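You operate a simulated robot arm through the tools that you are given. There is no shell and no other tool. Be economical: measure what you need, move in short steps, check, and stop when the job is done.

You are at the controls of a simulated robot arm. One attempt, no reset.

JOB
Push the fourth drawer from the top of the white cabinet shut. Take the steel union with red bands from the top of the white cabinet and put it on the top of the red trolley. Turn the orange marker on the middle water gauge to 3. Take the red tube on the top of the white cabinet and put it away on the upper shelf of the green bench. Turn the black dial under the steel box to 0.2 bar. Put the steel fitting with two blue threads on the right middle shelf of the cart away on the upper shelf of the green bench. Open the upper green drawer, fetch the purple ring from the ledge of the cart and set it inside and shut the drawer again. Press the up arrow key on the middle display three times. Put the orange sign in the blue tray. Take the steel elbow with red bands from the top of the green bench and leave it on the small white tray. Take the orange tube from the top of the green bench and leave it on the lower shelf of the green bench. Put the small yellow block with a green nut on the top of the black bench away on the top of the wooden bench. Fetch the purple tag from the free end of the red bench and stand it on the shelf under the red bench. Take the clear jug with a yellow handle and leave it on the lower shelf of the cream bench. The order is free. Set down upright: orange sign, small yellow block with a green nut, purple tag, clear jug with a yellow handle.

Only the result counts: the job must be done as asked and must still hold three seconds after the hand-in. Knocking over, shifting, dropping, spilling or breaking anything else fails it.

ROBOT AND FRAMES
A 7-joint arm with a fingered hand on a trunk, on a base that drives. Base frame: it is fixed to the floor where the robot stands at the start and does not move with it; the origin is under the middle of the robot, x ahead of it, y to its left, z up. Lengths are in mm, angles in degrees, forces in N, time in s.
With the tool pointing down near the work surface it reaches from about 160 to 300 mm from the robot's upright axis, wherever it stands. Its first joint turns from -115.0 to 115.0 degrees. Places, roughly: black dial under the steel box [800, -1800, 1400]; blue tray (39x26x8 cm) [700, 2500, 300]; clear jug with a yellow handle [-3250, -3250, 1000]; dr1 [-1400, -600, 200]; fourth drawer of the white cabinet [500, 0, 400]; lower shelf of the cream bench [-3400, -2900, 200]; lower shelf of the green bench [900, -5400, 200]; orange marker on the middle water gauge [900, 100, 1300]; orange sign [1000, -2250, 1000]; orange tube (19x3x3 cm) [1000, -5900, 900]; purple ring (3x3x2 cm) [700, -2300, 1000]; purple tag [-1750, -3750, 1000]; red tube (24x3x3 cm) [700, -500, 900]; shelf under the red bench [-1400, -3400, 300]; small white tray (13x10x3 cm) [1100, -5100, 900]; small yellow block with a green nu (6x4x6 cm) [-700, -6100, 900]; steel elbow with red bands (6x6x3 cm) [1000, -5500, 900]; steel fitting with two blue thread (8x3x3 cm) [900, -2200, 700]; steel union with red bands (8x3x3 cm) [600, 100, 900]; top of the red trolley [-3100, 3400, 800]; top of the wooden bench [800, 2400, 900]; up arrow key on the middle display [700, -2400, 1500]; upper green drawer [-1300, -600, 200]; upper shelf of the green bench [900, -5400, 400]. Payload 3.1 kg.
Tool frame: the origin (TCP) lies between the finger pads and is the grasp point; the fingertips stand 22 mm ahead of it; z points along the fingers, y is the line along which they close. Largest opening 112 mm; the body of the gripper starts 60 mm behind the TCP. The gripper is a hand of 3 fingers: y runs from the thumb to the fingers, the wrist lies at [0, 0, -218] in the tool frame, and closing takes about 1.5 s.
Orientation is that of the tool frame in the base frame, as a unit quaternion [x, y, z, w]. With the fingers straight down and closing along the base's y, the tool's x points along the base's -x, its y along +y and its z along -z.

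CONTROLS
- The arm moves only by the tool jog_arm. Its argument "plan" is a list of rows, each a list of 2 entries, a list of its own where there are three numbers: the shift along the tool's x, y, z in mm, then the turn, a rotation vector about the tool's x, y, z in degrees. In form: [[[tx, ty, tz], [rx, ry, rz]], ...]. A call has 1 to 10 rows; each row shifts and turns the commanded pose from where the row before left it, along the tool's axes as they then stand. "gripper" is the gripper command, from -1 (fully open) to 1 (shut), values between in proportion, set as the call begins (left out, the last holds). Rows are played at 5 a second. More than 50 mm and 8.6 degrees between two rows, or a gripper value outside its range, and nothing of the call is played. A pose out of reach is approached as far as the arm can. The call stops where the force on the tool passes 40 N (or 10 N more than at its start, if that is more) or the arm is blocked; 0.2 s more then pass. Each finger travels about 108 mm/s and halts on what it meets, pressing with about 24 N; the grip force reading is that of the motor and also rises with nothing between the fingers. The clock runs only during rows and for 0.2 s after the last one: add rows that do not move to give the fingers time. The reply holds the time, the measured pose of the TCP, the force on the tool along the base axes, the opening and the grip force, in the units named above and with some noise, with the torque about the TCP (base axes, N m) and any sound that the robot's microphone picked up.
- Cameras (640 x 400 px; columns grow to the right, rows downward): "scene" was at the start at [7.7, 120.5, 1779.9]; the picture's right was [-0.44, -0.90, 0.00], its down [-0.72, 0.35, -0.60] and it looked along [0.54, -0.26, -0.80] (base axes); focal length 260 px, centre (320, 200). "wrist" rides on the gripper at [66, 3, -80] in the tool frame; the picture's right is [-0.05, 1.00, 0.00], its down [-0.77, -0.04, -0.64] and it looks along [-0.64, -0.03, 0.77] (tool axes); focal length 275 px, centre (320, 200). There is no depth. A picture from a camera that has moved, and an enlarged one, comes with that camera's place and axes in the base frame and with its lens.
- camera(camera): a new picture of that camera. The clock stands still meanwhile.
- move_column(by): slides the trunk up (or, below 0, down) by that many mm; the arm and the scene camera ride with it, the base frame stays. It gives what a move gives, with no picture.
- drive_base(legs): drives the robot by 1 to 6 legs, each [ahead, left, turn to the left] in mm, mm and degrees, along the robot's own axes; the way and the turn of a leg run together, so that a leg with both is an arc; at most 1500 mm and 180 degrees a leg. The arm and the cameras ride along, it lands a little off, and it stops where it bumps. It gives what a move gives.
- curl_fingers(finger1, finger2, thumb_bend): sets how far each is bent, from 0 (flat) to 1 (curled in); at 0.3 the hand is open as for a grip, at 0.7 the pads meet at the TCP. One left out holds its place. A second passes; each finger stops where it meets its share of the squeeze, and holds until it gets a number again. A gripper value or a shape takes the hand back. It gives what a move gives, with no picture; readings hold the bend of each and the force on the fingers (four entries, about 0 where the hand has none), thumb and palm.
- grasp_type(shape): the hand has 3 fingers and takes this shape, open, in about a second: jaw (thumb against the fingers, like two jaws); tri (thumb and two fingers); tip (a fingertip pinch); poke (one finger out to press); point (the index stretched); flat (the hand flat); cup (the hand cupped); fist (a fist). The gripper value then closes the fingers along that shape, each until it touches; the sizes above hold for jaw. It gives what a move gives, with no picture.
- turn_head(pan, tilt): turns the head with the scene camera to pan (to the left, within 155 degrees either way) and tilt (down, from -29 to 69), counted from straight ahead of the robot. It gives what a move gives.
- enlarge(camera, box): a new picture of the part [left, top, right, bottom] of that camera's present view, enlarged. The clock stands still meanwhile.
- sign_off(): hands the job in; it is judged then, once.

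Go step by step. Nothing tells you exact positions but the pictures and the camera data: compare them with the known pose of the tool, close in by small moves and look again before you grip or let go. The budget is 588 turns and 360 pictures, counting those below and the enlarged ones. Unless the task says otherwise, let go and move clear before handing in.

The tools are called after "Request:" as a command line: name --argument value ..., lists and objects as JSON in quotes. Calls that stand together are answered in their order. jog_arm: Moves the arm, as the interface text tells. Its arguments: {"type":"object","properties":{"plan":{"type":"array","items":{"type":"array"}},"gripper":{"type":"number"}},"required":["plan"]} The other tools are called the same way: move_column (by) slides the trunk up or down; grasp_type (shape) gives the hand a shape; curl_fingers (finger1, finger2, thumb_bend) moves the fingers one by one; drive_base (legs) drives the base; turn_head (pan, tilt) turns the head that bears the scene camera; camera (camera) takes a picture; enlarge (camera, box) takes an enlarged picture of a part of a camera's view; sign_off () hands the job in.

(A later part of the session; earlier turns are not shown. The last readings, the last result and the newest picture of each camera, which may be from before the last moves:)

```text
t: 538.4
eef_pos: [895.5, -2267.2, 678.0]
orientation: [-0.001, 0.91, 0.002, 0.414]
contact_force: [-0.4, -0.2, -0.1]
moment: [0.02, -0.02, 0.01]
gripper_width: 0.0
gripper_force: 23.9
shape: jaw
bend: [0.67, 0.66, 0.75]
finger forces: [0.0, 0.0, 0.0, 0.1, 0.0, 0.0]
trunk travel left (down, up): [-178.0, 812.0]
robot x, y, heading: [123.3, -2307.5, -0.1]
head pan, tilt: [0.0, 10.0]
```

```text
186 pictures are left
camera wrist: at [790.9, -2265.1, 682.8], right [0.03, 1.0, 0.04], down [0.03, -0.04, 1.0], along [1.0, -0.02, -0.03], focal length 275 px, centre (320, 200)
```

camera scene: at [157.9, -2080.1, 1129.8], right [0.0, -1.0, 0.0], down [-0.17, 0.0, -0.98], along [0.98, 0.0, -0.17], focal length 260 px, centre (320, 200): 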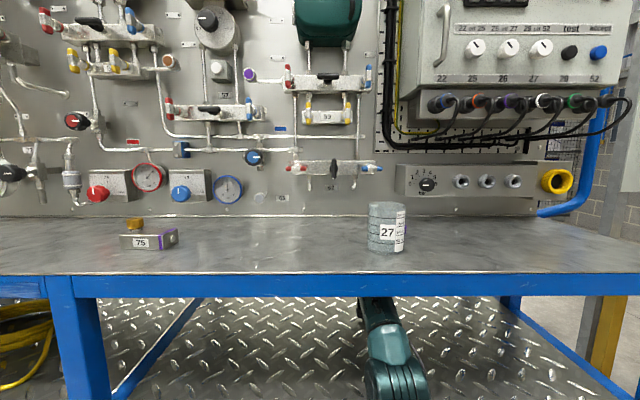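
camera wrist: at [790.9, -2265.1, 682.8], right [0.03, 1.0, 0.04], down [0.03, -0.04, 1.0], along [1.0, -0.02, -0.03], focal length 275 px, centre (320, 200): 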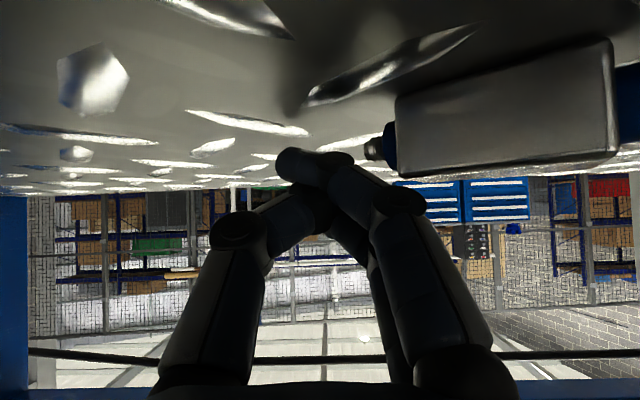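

It has turned to about -49°. I raise, back out, and come in from the left with heading -30°.

Request:
move_column --by 50

Request:
drive_base --legs '[[-400, 0, 0], [0, 650, 0], [0, 0, -30], [0, 92, 0], [300, 0, 0]]'

Request:
jog_arm --plan '[[[0, 0, 0], [0, 0, 0]], [[0, 0, 0], [0, 0, 0]], [[0, 0, 0], [0, 0, 0]], [[0, 0, 0], [0, 0, 0]]]' --gripper -1

Request:
camera --camera "wrist"

Request:
camera --camera "scene"

```text
t: 539.3
eef_pos: [896.5, -2266.4, 728.0]
orientation: [-0.002, 0.911, 0.002, 0.413]
contact_force: [0.2, -0.3, 0.4]
moment: [-0.01, 0.02, 0.0]
gripper_width: 0.0
gripper_force: 23.5
shape: jaw
bend: [0.67, 0.66, 0.75]
finger forces: [0.0, 0.0, 0.1, 0.0, 0.0, 0.0]
trunk travel left (down, up): [-228.0, 762.0]
robot x, y, heading: [121.8, -2309.3, -0.2]
head pan, tilt: [0.0, 10.0]
```

```text
t: 548.9
eef_pos: [718.2, -2070.0, 727.0]
orientation: [0.236, 0.879, -0.105, 0.4]
contact_force: [0.3, 0.2, -0.6]
moment: [0.03, 0.0, -0.01]
gripper_width: 0.0
gripper_force: 24.1
shape: jaw
bend: [0.67, 0.66, 0.75]
finger forces: [0.1, 0.0, 0.0, 0.0, 0.1, 0.1]
trunk travel left (down, up): [-228.0, 762.0]
robot x, y, heading: [27.3, -1715.6, -30.4]
head pan, tilt: [0.0, 10.0]
```

```text
t: 549.9
eef_pos: [717.2, -2071.4, 727.7]
orientation: [0.237, 0.879, -0.105, 0.4]
contact_force: [-0.6, 0.1, 0.0]
moment: [-0.01, -0.01, -0.02]
gripper_width: 111.9
gripper_force: 0.1
shape: jaw
bend: [0.3, 0.3, 0.3]
finger forces: [0.1, 0.1, 0.0, 0.0, 0.0, 0.1]
trunk travel left (down, up): [-228.0, 762.0]
robot x, y, heading: [29.3, -1719.6, -30.3]
head pan, tilt: [0.0, 10.0]
```

```text
185 pictures are left
camera wrist: at [628.7, -2016.8, 732.8], right [0.53, 0.85, 0.04], down [0.01, -0.05, 1.0], along [0.85, -0.53, -0.03], focal length 275 px, centre (320, 200)
```

wrist: 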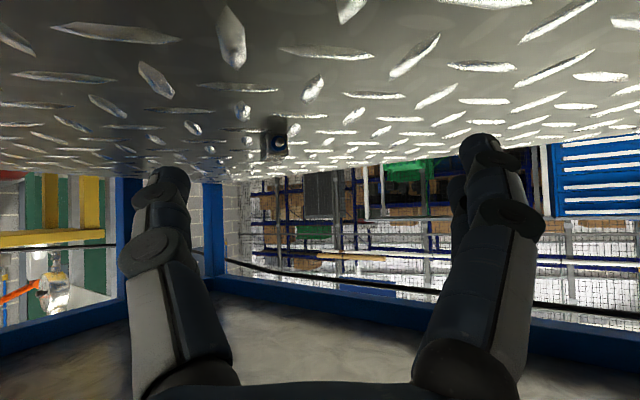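

```text
184 pictures are left
camera scene: at [135.9, -1602.3, 1153.8], right [-0.51, -0.86, 0.0], down [-0.15, 0.09, -0.98], along [0.85, -0.5, -0.17], focal length 260 px, centre (320, 200)
```

scene: 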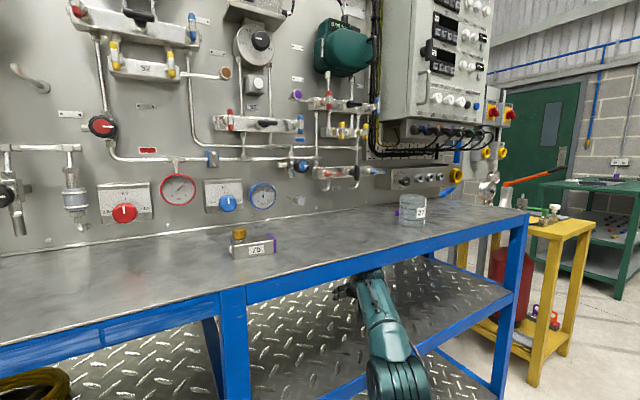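

The fitting now points toward me, at about (861,-2209). I yaw the hand 12° more and drive closer.

Request:
jog_arm --plan '[[[0, 0, 0], [4.5, 0, 4]], [[0, 0, 0], [4.5, 0, 4]]]'

Request:
drive_base --legs '[[110, -27, 0]]'

Request:
camera --camera "wrist"

```text
t: 550.5
eef_pos: [712.0, -2067.1, 724.6]
orientation: [0.329, 0.849, -0.146, 0.387]
contact_force: [-0.5, 0.1, 0.6]
moment: [0.03, 0.0, 0.01]
gripper_width: 112.1
gripper_force: 0.1
shape: jaw
bend: [0.3, 0.3, 0.3]
finger forces: [0.0, 0.0, 0.1, 0.0, 0.1, 0.0]
out of reach, approached as far as the arm can: row 2
trunk travel left (down, up): [-228.0, 762.0]
robot x, y, heading: [30.8, -1714.8, -30.4]
head pan, tilt: [0.0, 10.0]
```

```text
t: 551.7
eef_pos: [792.2, -2147.7, 724.2]
orientation: [0.329, 0.849, -0.146, 0.385]
contact_force: [-0.2, -0.5, 0.9]
moment: [-0.01, -0.02, 0.02]
gripper_width: 112.1
gripper_force: 0.0
shape: jaw
bend: [0.3, 0.3, 0.3]
finger forces: [0.1, 0.0, 0.0, 0.0, 0.0, 0.1]
trunk travel left (down, up): [-228.0, 762.0]
robot x, y, heading: [105.4, -1795.5, -30.8]
head pan, tilt: [0.0, 10.0]
```

```text
183 pictures are left
camera wrist: at [715.9, -2075.9, 729.0], right [0.69, 0.72, 0.04], down [-0.01, -0.05, 1.0], along [0.72, -0.69, -0.03], focal length 275 px, centre (320, 200)
```

wrist: 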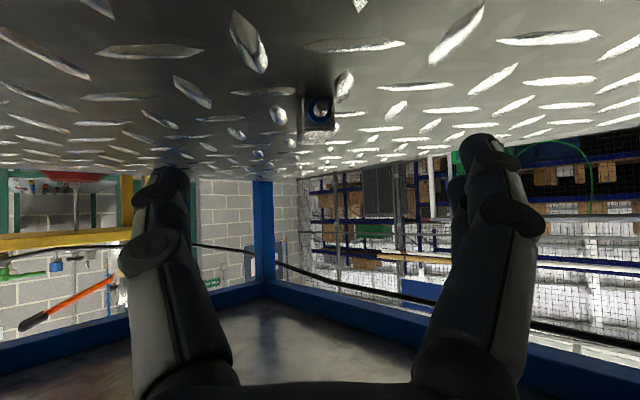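

Aligned end-on. I lower to grasp height, and drive forward in along its axis.

Request:
move_column --by -40

Request:
drive_base --legs '[[70, -15, 0]]'

Request:
camera --camera "wrist"

```text
t: 552.5
eef_pos: [790.5, -2146.8, 684.0]
orientation: [0.329, 0.849, -0.146, 0.386]
contact_force: [-0.3, 0.2, 0.3]
moment: [-0.02, 0.02, 0.01]
gripper_width: 112.0
gripper_force: 0.1
shape: jaw
bend: [0.3, 0.3, 0.3]
finger forces: [0.1, 0.1, 0.0, 0.0, 0.0, 0.1]
trunk travel left (down, up): [-188.0, 802.0]
robot x, y, heading: [109.3, -1797.3, -30.8]
head pan, tilt: [0.0, 10.0]
```

```text
t: 553.6
eef_pos: [841.7, -2193.4, 684.9]
orientation: [0.329, 0.849, -0.145, 0.387]
contact_force: [-1.2, -0.1, -0.6]
moment: [0.0, 0.0, 0.0]
gripper_width: 112.3
gripper_force: 0.0
shape: jaw
bend: [0.3, 0.3, 0.3]
finger forces: [0.0, 0.1, 0.0, 0.1, 0.0, 0.0]
trunk travel left (down, up): [-188.0, 802.0]
robot x, y, heading: [160.3, -1844.3, -30.4]
head pan, tilt: [0.0, 10.0]
```

```text
182 pictures are left
camera wrist: at [766.1, -2123.5, 690.7], right [0.69, 0.72, 0.04], down [-0.01, -0.05, 1.0], along [0.72, -0.69, -0.03], focal length 275 px, centre (320, 200)
```

wrist: 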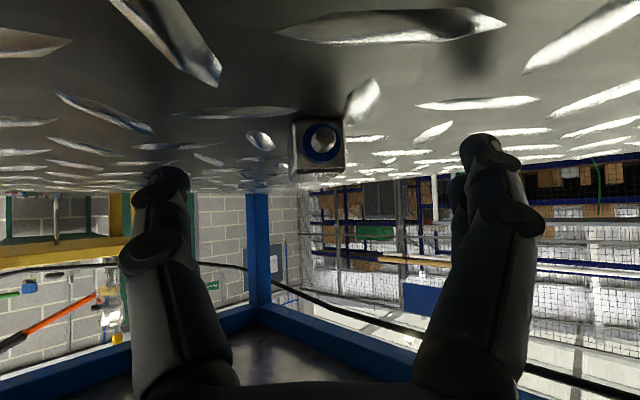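

The body's near face is level with the TCP; 28 mm more to its middle, then close.

Request:
drive_base --legs '[[28, -7, 0]]'

Request:
move_column --by -4

Request:
camera --camera "wrist"

```text
t: 554.4
eef_pos: [857.0, -2212.4, 697.9]
orientation: [0.329, 0.845, -0.147, 0.394]
contact_force: [0.4, 0.4, 0.9]
moment: [-0.03, 0.01, 0.02]
gripper_width: 112.0
gripper_force: 0.1
shape: jaw
bend: [0.3, 0.3, 0.3]
finger forces: [0.0, 0.0, 0.0, 0.1, 0.1, 0.0]
trunk travel left (down, up): [-188.0, 802.0]
robot x, y, heading: [180.3, -1860.0, -30.7]
head pan, tilt: [0.0, 10.0]
```

```text
t: 554.9
eef_pos: [853.7, -2213.4, 702.2]
orientation: [0.33, 0.843, -0.147, 0.399]
contact_force: [1.0, 0.5, -0.2]
moment: [-0.02, -0.02, -0.01]
gripper_width: 112.0
gripper_force: 0.0
shape: jaw
bend: [0.3, 0.3, 0.3]
finger forces: [0.0, 0.0, 0.0, 0.0, 0.1, 0.0]
trunk travel left (down, up): [-184.0, 806.0]
robot x, y, heading: [181.6, -1864.1, -30.3]
head pan, tilt: [0.0, 10.0]
```

```text
181 pictures are left
camera wrist: at [779.1, -2140.8, 704.5], right [0.69, 0.72, 0.05], down [-0.03, -0.04, 1.0], along [0.72, -0.69, 0.0], focal length 275 px, centre (320, 200)
```

wrist: 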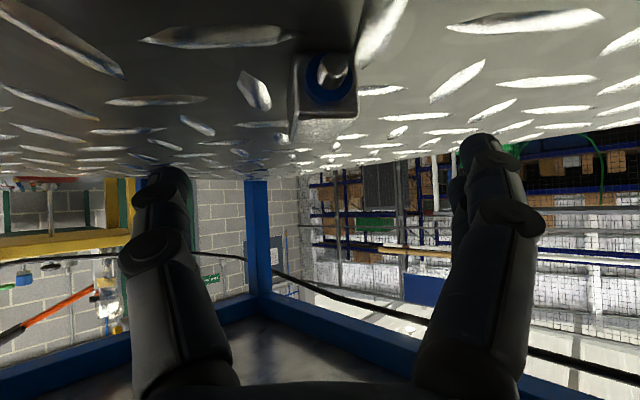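

The forearm is resting on the shelf's front rail, tipping the hand up. I back off, raise the trunk and lower the hand by the arm instead.

Request:
move_column --by 30

Request:
drive_base --legs '[[-80, 0, 0]]'

Request:
move_column --by 60

Request:
jog_arm --plan '[[[15, 0, 13], [0, 0, 0]], [[15, 0, 13], [0, 0, 0]], [[15, 0, 13], [0, 0, 0]], [[15, 0, 13], [0, 0, 0]], [[10, 0, 9], [0, 0, 0]]]'

Request:
camera --camera "scene"

Request:
camera --camera "wrist"

```text
t: 555.7
eef_pos: [863.3, -2215.3, 710.1]
orientation: [0.329, 0.849, -0.146, 0.387]
contact_force: [0.0, 0.4, 0.5]
moment: [-0.01, 0.04, 0.02]
gripper_width: 112.0
gripper_force: 0.1
shape: jaw
bend: [0.3, 0.3, 0.3]
finger forces: [0.0, 0.0, 0.0, 0.0, 0.0, 0.0]
trunk travel left (down, up): [-214.0, 776.0]
robot x, y, heading: [181.7, -1864.5, -30.6]
head pan, tilt: [0.0, 10.0]
```

```text
t: 556.7
eef_pos: [797.3, -2176.8, 711.5]
orientation: [0.329, 0.849, -0.147, 0.387]
contact_force: [-0.1, 0.1, -0.2]
moment: [-0.01, 0.04, -0.02]
gripper_width: 112.0
gripper_force: 0.1
shape: jaw
bend: [0.3, 0.3, 0.3]
finger forces: [0.0, 0.1, 0.0, 0.1, 0.1, 0.0]
trunk travel left (down, up): [-214.0, 776.0]
robot x, y, heading: [115.1, -1823.4, -30.5]
head pan, tilt: [0.0, 10.0]
```

```text
t: 557.7
eef_pos: [798.3, -2175.6, 767.6]
orientation: [0.33, 0.85, -0.147, 0.384]
contact_force: [-0.3, 0.0, -1.2]
moment: [0.01, 0.0, 0.01]
gripper_width: 111.9
gripper_force: 0.0
shape: jaw
bend: [0.3, 0.3, 0.3]
finger forces: [0.0, 0.1, 0.1, 0.0, 0.0, 0.0]
trunk travel left (down, up): [-274.0, 716.0]
robot x, y, heading: [113.8, -1825.9, -30.4]
head pan, tilt: [0.0, 10.0]
```

```text
t: 558.9
eef_pos: [797.8, -2174.7, 679.1]
orientation: [0.329, 0.848, -0.147, 0.388]
contact_force: [-0.6, 0.0, 0.7]
moment: [0.04, -0.01, -0.03]
gripper_width: 112.0
gripper_force: 0.1
shape: jaw
bend: [0.3, 0.3, 0.3]
finger forces: [0.0, 0.1, 0.1, 0.0, 0.1, 0.0]
trunk travel left (down, up): [-274.0, 716.0]
robot x, y, heading: [113.3, -1825.5, -30.7]
head pan, tilt: [0.0, 10.0]
```

```text
180 pictures are left
camera scene: at [221.4, -1709.9, 1199.8], right [-0.51, -0.86, 0.0], down [-0.15, 0.09, -0.98], along [0.85, -0.5, -0.17], focal length 260 px, centre (320, 200)
```

scene: 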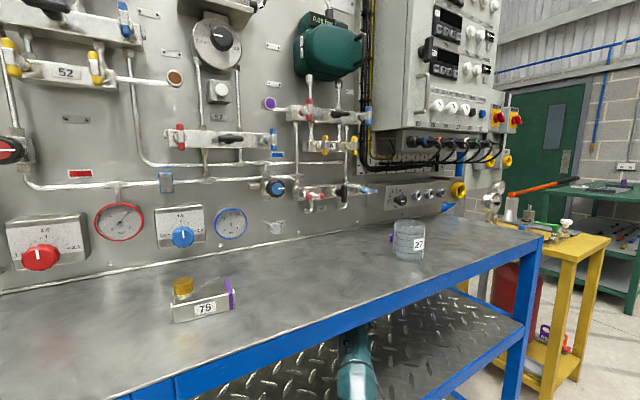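

```text
179 pictures are left
camera wrist: at [722.0, -2103.7, 684.1], right [0.69, 0.72, 0.04], down [-0.01, -0.05, 1.0], along [0.72, -0.69, -0.03], focal length 275 px, centre (320, 200)
```

wrist: 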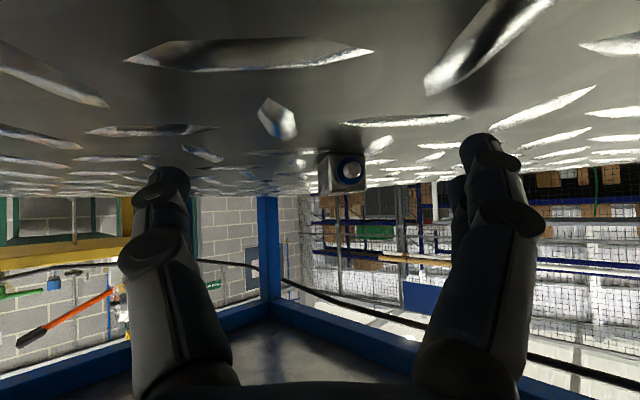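

Better posture. I drive in along with a slight trim.

Request:
drive_base --legs '[[60, -3, 0]]'

Request:
camera --camera "wrist"

```text
t: 559.9
eef_pos: [849.7, -2210.6, 679.3]
orientation: [0.329, 0.848, -0.146, 0.388]
contact_force: [0.6, 0.0, -0.5]
moment: [0.03, 0.0, 0.0]
gripper_width: 112.0
gripper_force: 0.0
shape: jaw
bend: [0.3, 0.3, 0.3]
finger forces: [0.0, 0.0, 0.0, 0.0, 0.0, 0.0]
trunk travel left (down, up): [-274.0, 716.0]
robot x, y, heading: [165.9, -1855.7, -30.6]
head pan, tilt: [0.0, 10.0]
```

```text
178 pictures are left
camera wrist: at [773.1, -2138.0, 684.2], right [0.69, 0.72, 0.04], down [-0.01, -0.05, 1.0], along [0.72, -0.69, -0.03], focal length 275 px, centre (320, 200)
```

wrist: 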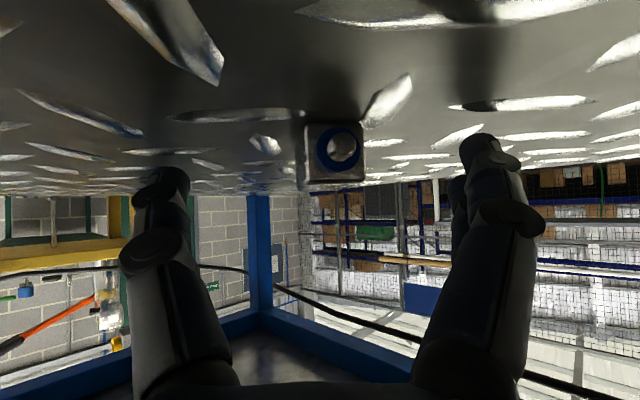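

Drive 30 mm straight, and verify height stays.

Request:
drive_base --legs '[[30, 0, 0]]'

Request:
camera --camera "wrist"

```text
t: 560.7
eef_pos: [875.3, -2225.1, 678.4]
orientation: [0.33, 0.848, -0.147, 0.388]
contact_force: [-0.3, -0.1, 0.3]
moment: [0.0, 0.01, 0.01]
gripper_width: 112.1
gripper_force: 0.0
shape: jaw
bend: [0.3, 0.3, 0.3]
finger forces: [0.0, 0.0, 0.1, 0.0, 0.0, 0.1]
trunk travel left (down, up): [-274.0, 716.0]
robot x, y, heading: [191.0, -1874.2, -30.4]
head pan, tilt: [0.0, 10.0]
```

```text
177 pictures are left
camera wrist: at [798.7, -2153.5, 684.2], right [0.7, 0.72, 0.04], down [-0.01, -0.05, 1.0], along [0.72, -0.69, -0.03], focal length 275 px, centre (320, 200)
```

wrist: 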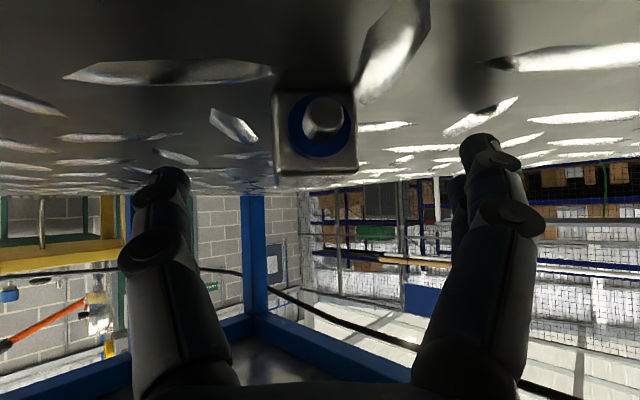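

The body is between the jaws. Closing.

Request:
jog_arm --plan '[[[0, 0, 0], [0, 0, 0]], [[0, 0, 0], [0, 0, 0]], [[0, 0, 0], [0, 0, 0]], [[0, 0, 0], [0, 0, 0]], [[0, 0, 0], [0, 0, 0]], [[0, 0, 0], [0, 0, 0]], [[0, 0, 0], [0, 0, 0]]]' --gripper 1

Request:
camera --camera "wrist"

```text
t: 562.3
eef_pos: [874.2, -2225.7, 680.0]
orientation: [0.331, 0.848, -0.147, 0.388]
contact_force: [0.1, 0.4, 1.4]
moment: [0.0, -0.04, -0.01]
gripper_width: 7.7
gripper_force: 24.0
shape: jaw
bend: [0.72, 0.65, 0.73]
finger forces: [12.1, 0.0, 0.0, 0.0, 19.1, 0.0]
trunk travel left (down, up): [-274.0, 716.0]
robot x, y, heading: [190.1, -1874.0, -30.7]
head pan, tilt: [0.0, 10.0]
```

```text
176 pictures are left
camera wrist: at [798.6, -2153.5, 684.4], right [0.7, 0.72, 0.04], down [-0.01, -0.05, 1.0], along [0.72, -0.69, -0.03], focal length 275 px, centre (320, 200)
```

wrist: 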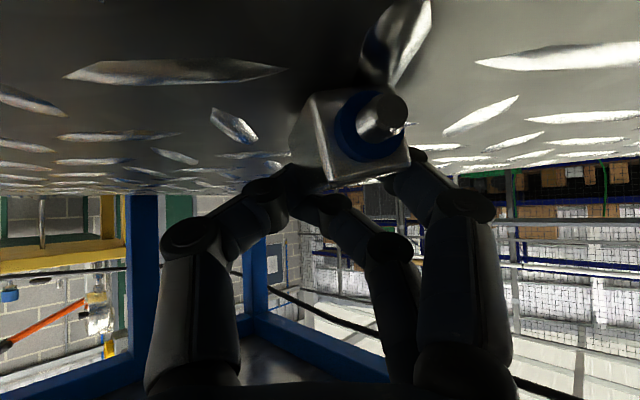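

It's held by one finger and the thumb, twisted slightly. I lift 25 mm and check.

Request:
move_column --by 20

Request:
camera --camera "wrist"

```text
t: 563.0
eef_pos: [874.4, -2224.3, 698.7]
orientation: [0.329, 0.849, -0.146, 0.387]
contact_force: [0.2, 0.6, -0.6]
moment: [-0.05, -0.03, -0.01]
gripper_width: 7.7
gripper_force: 23.7
shape: jaw
bend: [0.72, 0.65, 0.73]
finger forces: [12.0, 0.1, 0.0, 0.0, 18.7, 0.0]
trunk travel left (down, up): [-294.0, 696.0]
robot x, y, heading: [188.4, -1873.4, -30.7]
head pan, tilt: [0.0, 10.0]
```

```text
175 pictures are left
camera wrist: at [798.9, -2153.5, 704.0], right [0.7, 0.72, 0.04], down [-0.01, -0.05, 1.0], along [0.72, -0.69, -0.03], focal length 275 px, centre (320, 200)
```

wrist: 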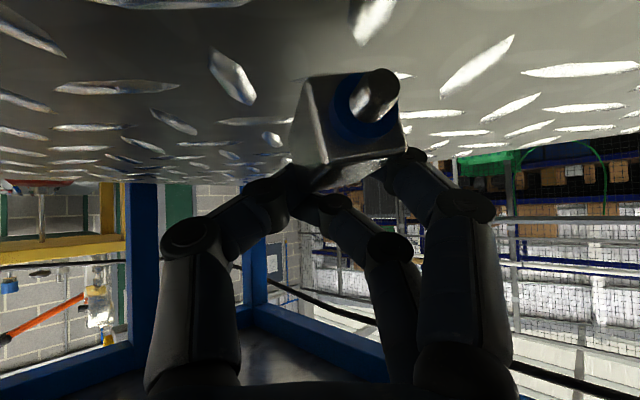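

It holds. I raise a little more, back out slowly, and carry it toward the green bench.

Request:
move_column --by 18

Request:
drive_base --legs '[[-250, 0, 0]]'

Request:
drive_base --legs '[[-350, 0, 0]]'

Request:
camera --camera "wrist"

```text
t: 563.6
eef_pos: [874.2, -2224.7, 717.2]
orientation: [0.33, 0.848, -0.147, 0.387]
contact_force: [-0.2, 1.1, -1.6]
moment: [-0.01, 0.0, 0.02]
gripper_width: 7.8
gripper_force: 24.5
shape: jaw
bend: [0.72, 0.65, 0.73]
finger forces: [12.0, 0.0, 0.0, 0.0, 18.7, 0.1]
trunk travel left (down, up): [-312.0, 678.0]
robot x, y, heading: [192.2, -1875.3, -30.6]
head pan, tilt: [0.0, 10.0]
```

```text
t: 565.5
eef_pos: [651.0, -2097.6, 716.8]
orientation: [0.333, 0.847, -0.148, 0.387]
contact_force: [-1.0, 0.7, -0.4]
moment: [-0.02, 0.0, -0.02]
gripper_width: 7.7
gripper_force: 23.4
shape: jaw
bend: [0.72, 0.65, 0.73]
finger forces: [12.0, 0.0, 0.0, 0.0, 18.7, 0.0]
trunk travel left (down, up): [-312.0, 678.0]
robot x, y, heading: [-29.8, -1741.4, -30.7]
head pan, tilt: [0.0, 10.0]
```

```text
t: 567.7
eef_pos: [359.7, -1918.1, 718.4]
orientation: [0.329, 0.849, -0.146, 0.388]
contact_force: [-0.2, -0.5, -0.8]
moment: [-0.02, -0.03, 0.04]
gripper_width: 7.5
gripper_force: 23.4
shape: jaw
bend: [0.72, 0.65, 0.73]
finger forces: [12.1, 0.0, 0.1, 0.0, 18.9, 0.0]
trunk travel left (down, up): [-312.0, 678.0]
robot x, y, heading: [-325.0, -1565.4, -30.7]
head pan, tilt: [0.0, 10.0]
```

```text
174 pictures are left
camera wrist: at [283.7, -1845.7, 722.2], right [0.69, 0.72, 0.04], down [-0.01, -0.05, 1.0], along [0.72, -0.69, -0.03], focal length 275 px, centre (320, 200)
```

wrist: 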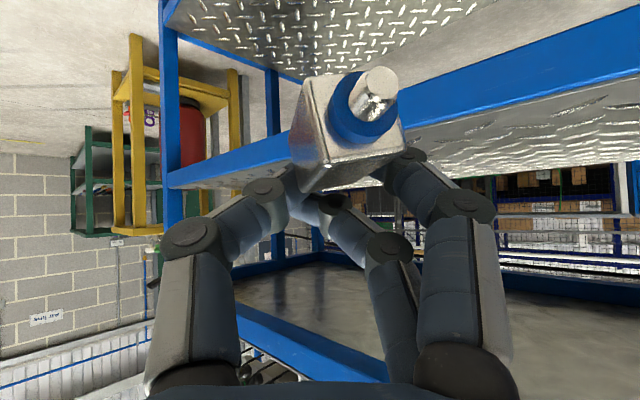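

Stable. I square up to heading 0 and drive down the aisle to the green bench.

Request:
drive_base --legs '[[0, 0, 30.7], [-80, 0, 0], [0, -1400, 0], [0, -1400, 0], [0, -1330, 0]]'

Request:
move_column --by -150

Request:
camera --camera "wrist"

Request:
turn_head --pan -15 --tilt 25

Request:
camera --camera "scene"

```text
t: 588.5
eef_pos: [259.2, -5481.3, 716.4]
orientation: [0.147, 0.898, -0.063, 0.409]
contact_force: [-0.1, 0.2, -1.2]
moment: [-0.01, -0.03, -0.01]
gripper_width: 7.2
gripper_force: 24.1
shape: jaw
bend: [0.72, 0.65, 0.72]
finger forces: [11.8, 0.0, 0.0, 0.0, 19.0, 0.1]
trunk travel left (down, up): [-312.0, 678.0]
robot x, y, heading: [-506.2, -5436.7, -6.6]
head pan, tilt: [0.0, 10.0]
stopped in leg 5: the robot was blocked; the commanded pose is now the measured one
```

```text
t: 590.2
eef_pos: [259.4, -5480.6, 566.4]
orientation: [0.147, 0.898, -0.063, 0.409]
contact_force: [-0.9, -0.3, -0.5]
moment: [0.0, -0.05, -0.01]
gripper_width: 7.4
gripper_force: 23.7
shape: jaw
bend: [0.72, 0.65, 0.72]
finger forces: [11.8, 0.0, 0.0, 0.0, 19.1, 0.1]
trunk travel left (down, up): [-162.0, 828.0]
robot x, y, heading: [-508.6, -5438.6, -7.0]
head pan, tilt: [0.0, 10.0]
```

```text
173 pictures are left
camera wrist: at [161.1, -5446.0, 572.2], right [0.35, 0.94, 0.04], down [0.01, -0.05, 1.0], along [0.94, -0.34, -0.03], focal length 275 px, centre (320, 200)
```

wrist: 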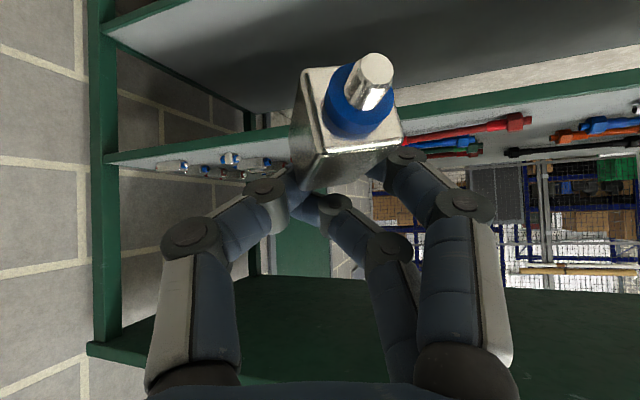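

```text
t: 591.0
eef_pos: [258.8, -5479.7, 567.3]
orientation: [0.147, 0.898, -0.063, 0.409]
contact_force: [0.1, -0.5, -0.9]
moment: [-0.01, -0.01, 0.01]
gripper_width: 7.3
gripper_force: 23.8
shape: jaw
bend: [0.72, 0.65, 0.72]
finger forces: [11.7, 0.1, 0.1, 0.0, 18.9, 0.0]
trunk travel left (down, up): [-162.0, 828.0]
robot x, y, heading: [-503.6, -5438.1, -6.7]
head pan, tilt: [-15.0, 25.0]
```

```text
172 pictures are left
camera scene: at [-462.2, -5311.7, 1063.4], right [-0.37, -0.93, 0.0], down [-0.39, 0.16, -0.91], along [0.84, -0.33, -0.42], focal length 260 px, centre (320, 200)
```

scene: 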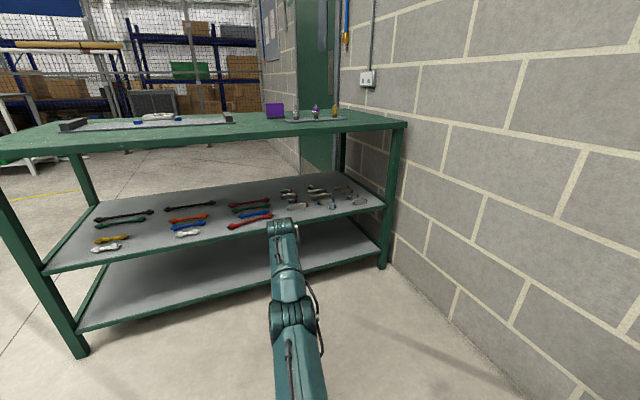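

I bumped something on the right at (-500,-5740), probably the black bench. I move away ahead at once and look there.

Request:
drive_base --legs '[[230, 60, 6.8]]'

Request:
turn_head --pan -110 --tilt 35

Request:
camera --camera "scene"

```text
t: 592.8
eef_pos: [491.2, -5341.9, 567.2]
orientation: [0.093, 0.905, -0.039, 0.413]
contact_force: [0.0, 1.1, -1.1]
moment: [-0.01, 0.0, 0.07]
gripper_width: 7.4
gripper_force: 24.1
shape: jaw
bend: [0.72, 0.65, 0.72]
finger forces: [11.7, 0.1, 0.0, 0.0, 18.9, 0.0]
trunk travel left (down, up): [-162.0, 828.0]
robot x, y, heading: [-274.5, -5388.0, 0.0]
head pan, tilt: [-15.0, 25.0]
```

```text
t: 594.5
eef_pos: [490.3, -5342.4, 568.3]
orientation: [0.094, 0.905, -0.039, 0.412]
contact_force: [0.4, -0.6, -1.1]
moment: [-0.02, 0.0, 0.02]
gripper_width: 7.5
gripper_force: 24.1
shape: jaw
bend: [0.72, 0.65, 0.72]
finger forces: [11.7, 0.0, 0.0, 0.0, 18.9, 0.0]
trunk travel left (down, up): [-162.0, 828.0]
robot x, y, heading: [-274.0, -5387.9, 0.3]
head pan, tilt: [-110.0, 35.0]
```

```text
171 pictures are left
camera scene: at [-364.8, -5318.9, 1047.7], right [-0.94, 0.34, 0.0], down [0.19, 0.54, -0.82], along [-0.28, -0.77, -0.57], focal length 260 px, centre (320, 200)
```

scene: 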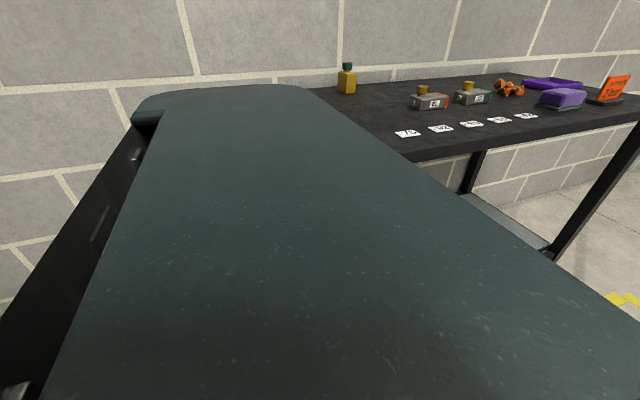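

The black bench's items all stand. I go on to the fitting's spot on the upper shelf, keeping x≥-110.

Request:
drive_base --legs '[[164, 0, 0], [0, -235, 0]]'

Request:
camera --camera "wrist"

Request:
turn_head --pan -15 --tilt 30

Request:
camera --camera "scene"

```text
t: 597.3
eef_pos: [651.9, -5571.9, 567.7]
orientation: [0.092, 0.905, -0.038, 0.413]
contact_force: [0.3, -0.1, -1.9]
moment: [-0.03, -0.01, 0.0]
gripper_width: 7.5
gripper_force: 23.9
shape: jaw
bend: [0.72, 0.65, 0.72]
finger forces: [11.6, 0.0, 0.1, 0.0, 18.9, 0.1]
trunk travel left (down, up): [-162.0, 828.0]
robot x, y, heading: [-115.2, -5627.3, 0.4]
head pan, tilt: [-110.0, 35.0]
```

```text
170 pictures are left
camera wrist: at [550.0, -5549.6, 572.1], right [0.23, 0.97, 0.04], down [0.02, -0.05, 1.0], along [0.97, -0.23, -0.03], focal length 275 px, centre (320, 200)
```

wrist: 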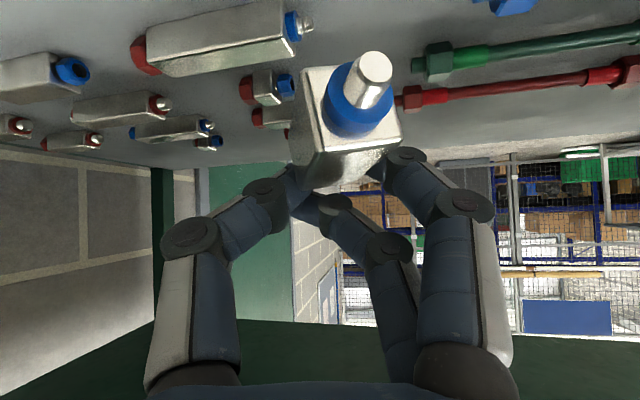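

```text
t: 599.0
eef_pos: [652.2, -5571.9, 567.0]
orientation: [0.091, 0.906, -0.038, 0.412]
contact_force: [-0.3, -0.1, -2.1]
moment: [-0.03, -0.01, 0.0]
gripper_width: 7.3
gripper_force: 24.3
shape: jaw
bend: [0.72, 0.65, 0.72]
finger forces: [11.6, 0.0, 0.1, 0.1, 19.0, 0.0]
trunk travel left (down, up): [-162.0, 828.0]
robot x, y, heading: [-111.9, -5627.2, 0.2]
head pan, tilt: [-15.0, 30.0]
```

```text
169 pictures are left
camera scene: at [-86.7, -5493.9, 1055.4], right [-0.25, -0.97, 0.0], down [-0.48, 0.13, -0.87], along [0.84, -0.22, -0.5], focal length 260 px, centre (320, 200)
```

scene: 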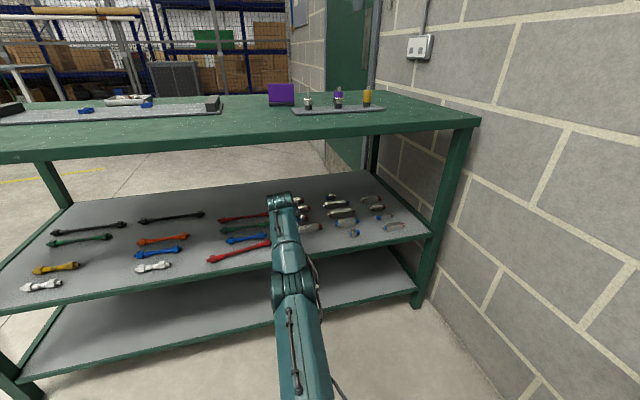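

I back 28 mm to avoid the neighbouring fitting, then lower.

Request:
drive_base --legs '[[-28, 3, 0]]'

Request:
move_column --by -68

Request:
camera --camera "wrist"

```text
t: 599.8
eef_pos: [626.2, -5571.0, 566.8]
orientation: [0.091, 0.906, -0.038, 0.412]
contact_force: [0.0, 1.3, -1.1]
moment: [0.03, -0.04, 0.01]
gripper_width: 7.1
gripper_force: 24.2
shape: jaw
bend: [0.72, 0.65, 0.72]
finger forces: [11.5, 0.1, 0.0, 0.1, 18.8, 0.0]
trunk travel left (down, up): [-162.0, 828.0]
robot x, y, heading: [-139.2, -5622.0, 0.4]
head pan, tilt: [-15.0, 30.0]
```

```text
t: 600.9
eef_pos: [625.5, -5570.0, 499.1]
orientation: [0.092, 0.906, -0.038, 0.411]
contact_force: [0.2, 0.4, -1.3]
moment: [-0.01, 0.0, -0.01]
gripper_width: 7.0
gripper_force: 24.4
shape: jaw
bend: [0.72, 0.65, 0.72]
finger forces: [11.6, 0.1, 0.0, 0.0, 18.8, 0.0]
trunk travel left (down, up): [-94.0, 896.0]
robot x, y, heading: [-139.4, -5621.5, 0.5]
head pan, tilt: [-15.0, 30.0]
```

```text
168 pictures are left
camera wrist: at [523.6, -5546.9, 504.2], right [0.23, 0.97, 0.04], down [0.02, -0.05, 1.0], along [0.97, -0.23, -0.03], focal length 275 px, centre (320, 200)
```

wrist: 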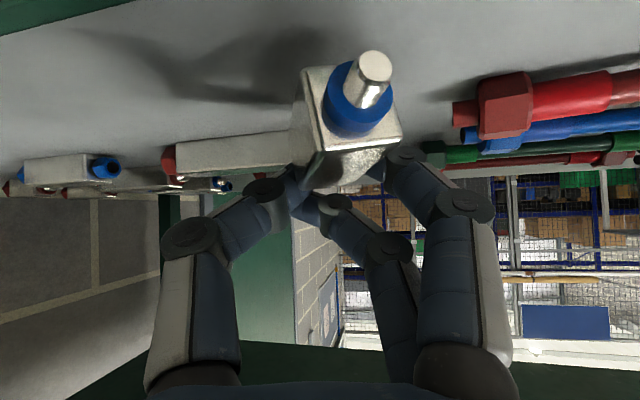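

I move 10 mm deeper and lower in small steps.

Request:
drive_base --legs '[[11, 4, 0]]'

Request:
move_column --by -12

Request:
move_column --by -6

Request:
camera --camera "wrist"

```text
t: 601.6
eef_pos: [636.9, -5565.5, 498.2]
orientation: [0.092, 0.906, -0.039, 0.412]
contact_force: [-0.3, -0.4, -1.6]
moment: [0.0, -0.02, -0.04]
gripper_width: 7.3
gripper_force: 24.7
shape: jaw
bend: [0.72, 0.65, 0.72]
finger forces: [11.6, 0.0, 0.1, 0.0, 18.8, 0.0]
trunk travel left (down, up): [-94.0, 896.0]
robot x, y, heading: [-131.4, -5617.2, 0.4]
head pan, tilt: [-15.0, 30.0]
```

```text
t: 602.2
eef_pos: [637.4, -5566.3, 488.4]
orientation: [0.091, 0.906, -0.037, 0.412]
contact_force: [-0.6, 0.1, -1.0]
moment: [-0.02, -0.03, 0.02]
gripper_width: 7.2
gripper_force: 23.9
shape: jaw
bend: [0.72, 0.65, 0.72]
finger forces: [11.4, 0.0, 0.1, 0.0, 18.8, 0.0]
trunk travel left (down, up): [-82.0, 908.0]
robot x, y, heading: [-129.0, -5617.3, 0.5]
head pan, tilt: [-15.0, 30.0]
```

```text
t: 602.8
eef_pos: [636.8, -5565.4, 481.7]
orientation: [0.092, 0.905, -0.038, 0.413]
contact_force: [-0.6, -0.6, -0.3]
moment: [0.03, 0.04, 0.02]
gripper_width: 7.5
gripper_force: 23.6
shape: jaw
bend: [0.72, 0.65, 0.72]
finger forces: [11.2, 0.0, 0.1, 0.0, 18.9, 0.1]
trunk travel left (down, up): [-76.0, 914.0]
robot x, y, heading: [-131.2, -5615.6, 0.3]
head pan, tilt: [-15.0, 30.0]
```

```text
167 pictures are left
camera wrist: at [534.7, -5542.9, 486.3], right [0.23, 0.97, 0.04], down [0.02, -0.05, 1.0], along [0.97, -0.23, -0.03], focal length 275 px, centre (320, 200)
```

wrist: 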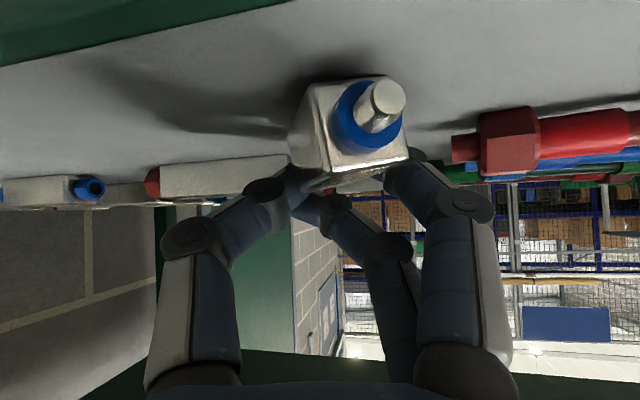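

Nearly touching; a few mm more.

Request:
move_column --by -6

Request:
move_column --by -5

Request:
camera --camera "wrist"

```text
t: 603.3
eef_pos: [637.4, -5566.0, 477.7]
orientation: [0.091, 0.904, -0.037, 0.415]
contact_force: [0.5, -2.4, 10.3]
moment: [0.08, -0.08, -0.02]
gripper_width: 7.7
gripper_force: 24.2
shape: jaw
bend: [0.73, 0.65, 0.72]
finger forces: [12.1, 0.0, 0.1, 0.1, 23.6, 0.0]
trunk travel left (down, up): [-70.0, 920.0]
robot x, y, heading: [-131.2, -5615.7, 0.3]
head pan, tilt: [-15.0, 30.0]
```

```text
t: 603.9
eef_pos: [637.1, -5567.1, 475.8]
orientation: [0.092, 0.904, -0.038, 0.417]
contact_force: [2.6, -5.3, 23.3]
moment: [0.1, -0.19, -0.09]
gripper_width: 8.7
gripper_force: 24.0
shape: jaw
bend: [0.73, 0.65, 0.72]
finger forces: [14.7, 0.1, 0.0, 0.0, 28.4, 0.0]
trunk travel left (down, up): [-65.0, 925.0]
robot x, y, heading: [-129.9, -5617.4, 0.4]
head pan, tilt: [-15.0, 30.0]
```

```text
166 pictures are left
camera wrist: at [534.0, -5544.3, 479.5], right [0.23, 0.97, 0.04], down [0.01, -0.05, 1.0], along [0.97, -0.23, -0.02], focal length 275 px, centre (320, 200)
```

wrist: 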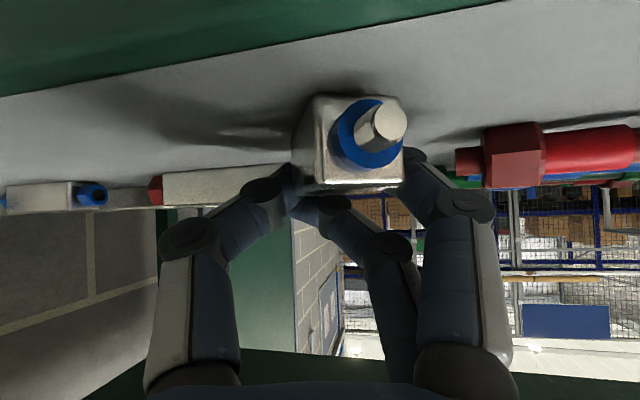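

Seated. I ease up, open moderately and lift away.

Request:
move_column --by 4

Request:
jog_arm --plan '[[[0, 0, 0], [0, 0, 0]], [[0, 0, 0], [0, 0, 0]], [[0, 0, 0], [0, 0, 0]], [[0, 0, 0], [0, 0, 0]]]' --gripper 0

Request:
camera --camera "wrist"

Request:
move_column --by 60

Request:
camera --camera "wrist"

```text
t: 604.4
eef_pos: [635.9, -5566.0, 476.0]
orientation: [0.092, 0.905, -0.038, 0.413]
contact_force: [1.3, -4.4, 17.0]
moment: [0.09, -0.16, -0.06]
gripper_width: 8.2
gripper_force: 23.7
shape: jaw
bend: [0.73, 0.65, 0.72]
finger forces: [13.6, 0.0, 0.1, 0.0, 26.6, 0.1]
trunk travel left (down, up): [-69.0, 921.0]
robot x, y, heading: [-130.2, -5614.9, 0.6]
head pan, tilt: [-15.0, 30.0]
```

```text
t: 605.4
eef_pos: [635.8, -5565.5, 474.1]
orientation: [0.091, 0.906, -0.038, 0.412]
contact_force: [-0.6, -1.4, 3.5]
moment: [0.09, -0.03, 0.0]
gripper_width: 53.5
gripper_force: 0.1
shape: jaw
bend: [0.75, 0.72, 0.7]
finger forces: [4.1, 0.1, 0.1, 0.0, 0.1, 0.0]
trunk travel left (down, up): [-69.0, 921.0]
robot x, y, heading: [-124.4, -5618.4, 0.7]
head pan, tilt: [-15.0, 30.0]
```

```text
165 pictures are left
camera wrist: at [534.3, -5542.6, 479.3], right [0.23, 0.97, 0.04], down [0.02, -0.05, 1.0], along [0.97, -0.22, -0.03], focal length 275 px, centre (320, 200)
```

wrist: 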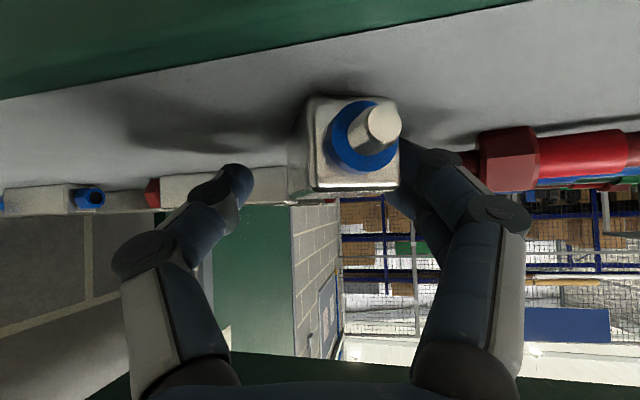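

```text
t: 606.4
eef_pos: [637.1, -5565.3, 534.2]
orientation: [0.091, 0.906, -0.037, 0.412]
contact_force: [0.1, 0.7, -0.9]
moment: [0.0, 0.04, -0.02]
gripper_width: 55.7
gripper_force: 0.1
shape: jaw
bend: [0.73, 0.72, 0.7]
finger forces: [0.0, 0.1, 0.0, 0.0, 0.0, 0.1]
trunk travel left (down, up): [-129.0, 861.0]
robot x, y, heading: [-131.2, -5619.3, 0.5]
head pan, tilt: [-15.0, 30.0]
```

```text
164 pictures are left
camera wrist: at [534.7, -5542.9, 539.1], right [0.23, 0.97, 0.04], down [0.02, -0.05, 1.0], along [0.97, -0.23, -0.03], focal length 275 px, centre (320, 200)
```

wrist: 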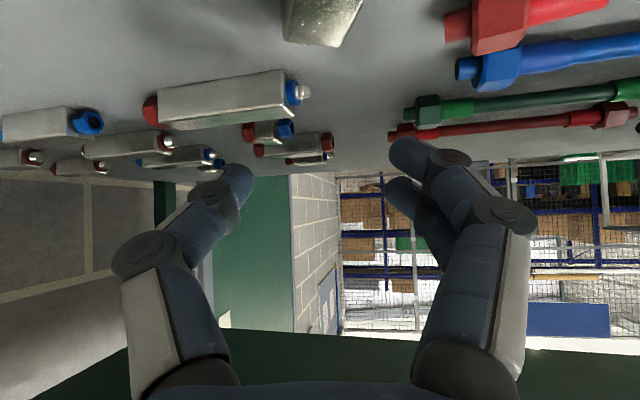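

The fitting is in place. Next the yellow block on the black bench: I back out, raise, and turn the hand vertical.

Request:
drive_base --legs '[[0, 350, 0], [-400, 0, 0]]'

Request:
move_column --by 400

Request:
move_column --by 200

Request:
jog_arm --plan '[[[0, 0, 0], [0, 8, 0]], [[0, 0, 0], [0, 8, 0]], [[0, 0, 0], [0, 8, 0]], [[0, 0, 0], [0, 8, 0]], [[0, 0, 0], [0, 8, 0]], [[0, 0, 0], [0, 8.6, 0]]]' --gripper -1

Request:
turn_head --pan 0 --tilt 35

```text
t: 610.8
eef_pos: [236.4, -5209.1, 534.7]
orientation: [0.089, 0.906, -0.036, 0.413]
contact_force: [-1.6, 0.6, -0.1]
moment: [-0.01, 0.0, 0.01]
gripper_width: 55.7
gripper_force: 0.1
shape: jaw
bend: [0.73, 0.72, 0.7]
finger forces: [0.0, 0.0, 0.0, 0.0, 0.0, 0.0]
trunk travel left (down, up): [-129.0, 861.0]
robot x, y, heading: [-528.6, -5265.9, 0.5]
head pan, tilt: [-15.0, 30.0]
```

```text
t: 614.6
eef_pos: [236.0, -5209.5, 933.7]
orientation: [0.089, 0.906, -0.036, 0.412]
contact_force: [-0.1, -0.4, 0.1]
moment: [0.07, 0.0, 0.02]
gripper_width: 55.5
gripper_force: 0.0
shape: jaw
bend: [0.73, 0.72, 0.7]
finger forces: [0.0, 0.0, 0.0, 0.1, 0.1, 0.0]
trunk travel left (down, up): [-529.0, 461.0]
robot x, y, heading: [-528.1, -5261.7, 0.9]
head pan, tilt: [-15.0, 30.0]
```

```text
t: 616.8
eef_pos: [238.8, -5208.3, 1133.6]
orientation: [0.089, 0.906, -0.037, 0.412]
contact_force: [0.7, 0.3, -0.2]
moment: [0.04, 0.02, -0.01]
gripper_width: 55.3
gripper_force: 0.0
shape: jaw
bend: [0.73, 0.72, 0.7]
finger forces: [0.1, 0.0, 0.1, 0.1, 0.1, 0.1]
trunk travel left (down, up): [-729.0, 261.0]
robot x, y, heading: [-529.4, -5260.1, 0.7]
head pan, tilt: [-15.0, 30.0]
```

```text
t: 618.2
eef_pos: [96.0, -5224.4, 1132.8]
orientation: [0.097, 0.995, 0.004, 0.002]
contact_force: [0.4, -0.7, -0.3]
moment: [0.0, 0.01, 0.01]
gripper_width: 111.8
gripper_force: 0.0
shape: jaw
bend: [0.3, 0.3, 0.3]
finger forces: [0.0, 0.0, 0.0, 0.1, 0.0, 0.0]
out of reach, approached as far as the arm can: row 2, 3, 4, 5, 6
trunk travel left (down, up): [-729.0, 261.0]
robot x, y, heading: [-529.7, -5260.3, 0.8]
head pan, tilt: [-15.0, 30.0]
```

```text
t: 619.0
eef_pos: [92.1, -5222.1, 1135.1]
orientation: [0.097, 0.995, 0.003, 0.004]
contact_force: [-0.7, 0.8, -0.1]
moment: [0.03, -0.01, 0.03]
gripper_width: 111.6
gripper_force: 0.1
shape: jaw
bend: [0.3, 0.3, 0.3]
finger forces: [0.0, 0.0, 0.0, 0.0, 0.0, 0.0]
trunk travel left (down, up): [-729.0, 261.0]
robot x, y, heading: [-527.9, -5261.6, 0.7]
head pan, tilt: [0.0, 35.0]
```

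Vertical now. I go round to the bench's right end, facing it (heading 180°).

Request:
drive_base --legs '[[440, 0, 0], [0, 0, 180], [0, 600, 0]]'

Request:
camera --camera "wrist"

Request:
camera --camera "scene"

```text
t: 632.0
eef_pos: [-707.3, -5899.1, 1134.1]
orientation: [0.994, -0.108, -0.003, 0.004]
contact_force: [0.4, -1.0, 0.1]
moment: [0.0, -0.01, 0.01]
gripper_width: 111.8
gripper_force: 0.0
shape: jaw
bend: [0.3, 0.3, 0.3]
finger forces: [0.0, 0.1, 0.1, 0.1, 0.0, 0.1]
trunk travel left (down, up): [-729.0, 261.0]
robot x, y, heading: [-86.2, -5867.5, 179.6]
head pan, tilt: [0.0, 35.0]
```

```text
163 pictures are left
camera wrist: at [-644.1, -5915.6, 1216.0], right [-0.26, -0.97, 0.01], down [-0.74, 0.2, 0.64], along [-0.62, 0.16, -0.77], focal length 275 px, centre (320, 200)
```

wrist: 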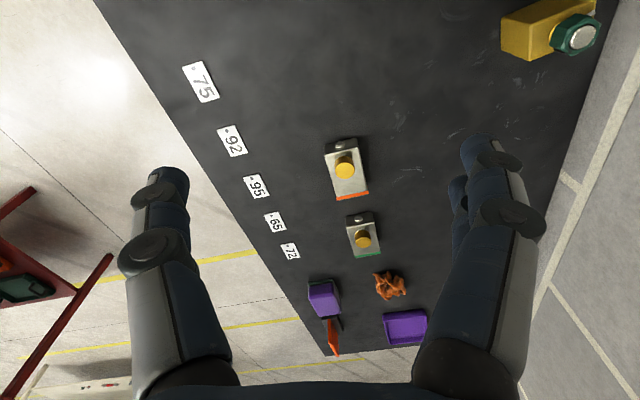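

```text
162 pictures are left
camera scene: at [-114.0, -6022.5, 1614.6], right [0.01, 1.0, 0.0], down [0.57, 0.0, -0.82], along [-0.82, 0.01, -0.57], focal length 260 px, centre (320, 200)
```

scene: 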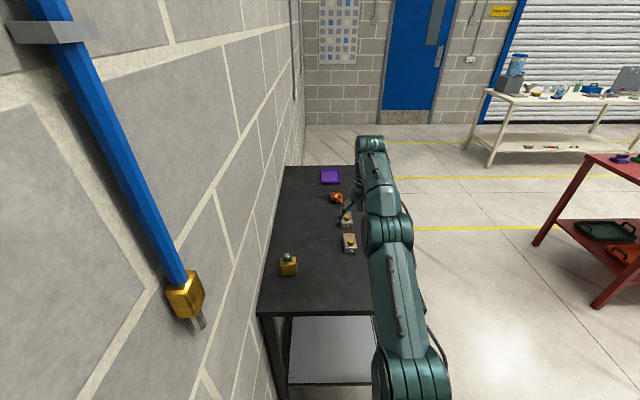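

Block is near (-738,-6120), the bench end at x≈-590 and the wall at y≈-6210. I drive ahead 115 mm and swing the arm over to it.

Request:
drive_base --legs '[[115, 0, 0]]'

Request:
jog_arm --plan '[[[26, 40, 0], [0, 0, 0]], [[26, 40, 0], [0, 0, 0]], [[26, 40, 0], [0, 0, 0]], [[26, 40, 0], [0, 0, 0]], [[26, 38, 0], [0, 0, 0]]]'

Request:
camera --camera "wrist"

```text
t: 633.2
eef_pos: [-825.3, -5896.0, 1134.7]
orientation: [0.994, -0.107, -0.002, 0.003]
contact_force: [0.5, -0.2, 0.0]
moment: [0.03, 0.0, -0.02]
gripper_width: 112.0
gripper_force: 0.1
shape: jaw
bend: [0.3, 0.3, 0.3]
finger forces: [0.0, 0.0, 0.1, 0.0, 0.0, 0.1]
trunk travel left (down, up): [-729.0, 261.0]
robot x, y, heading: [-205.2, -5866.5, 179.7]
head pan, tilt: [0.0, 35.0]
```

```text
t: 634.4
eef_pos: [-738.0, -6118.8, 1134.4]
orientation: [0.994, -0.107, -0.004, 0.003]
contact_force: [-0.1, -0.1, 0.2]
moment: [-0.04, -0.01, 0.01]
gripper_width: 111.7
gripper_force: 0.1
shape: jaw
bend: [0.3, 0.3, 0.3]
finger forces: [0.0, 0.0, 0.1, 0.1, 0.0, 0.0]
trunk travel left (down, up): [-729.0, 261.0]
robot x, y, heading: [-202.3, -5869.3, 179.7]
head pan, tilt: [0.0, 35.0]
```

```text
161 pictures are left
camera wrist: at [-673.6, -6136.0, 1216.7], right [-0.26, -0.97, 0.01], down [-0.74, 0.2, 0.64], along [-0.62, 0.16, -0.77], focal length 275 px, centre (320, 200)
```

wrist: 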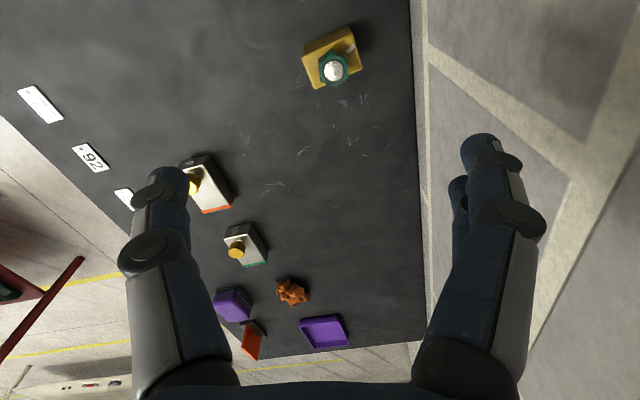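

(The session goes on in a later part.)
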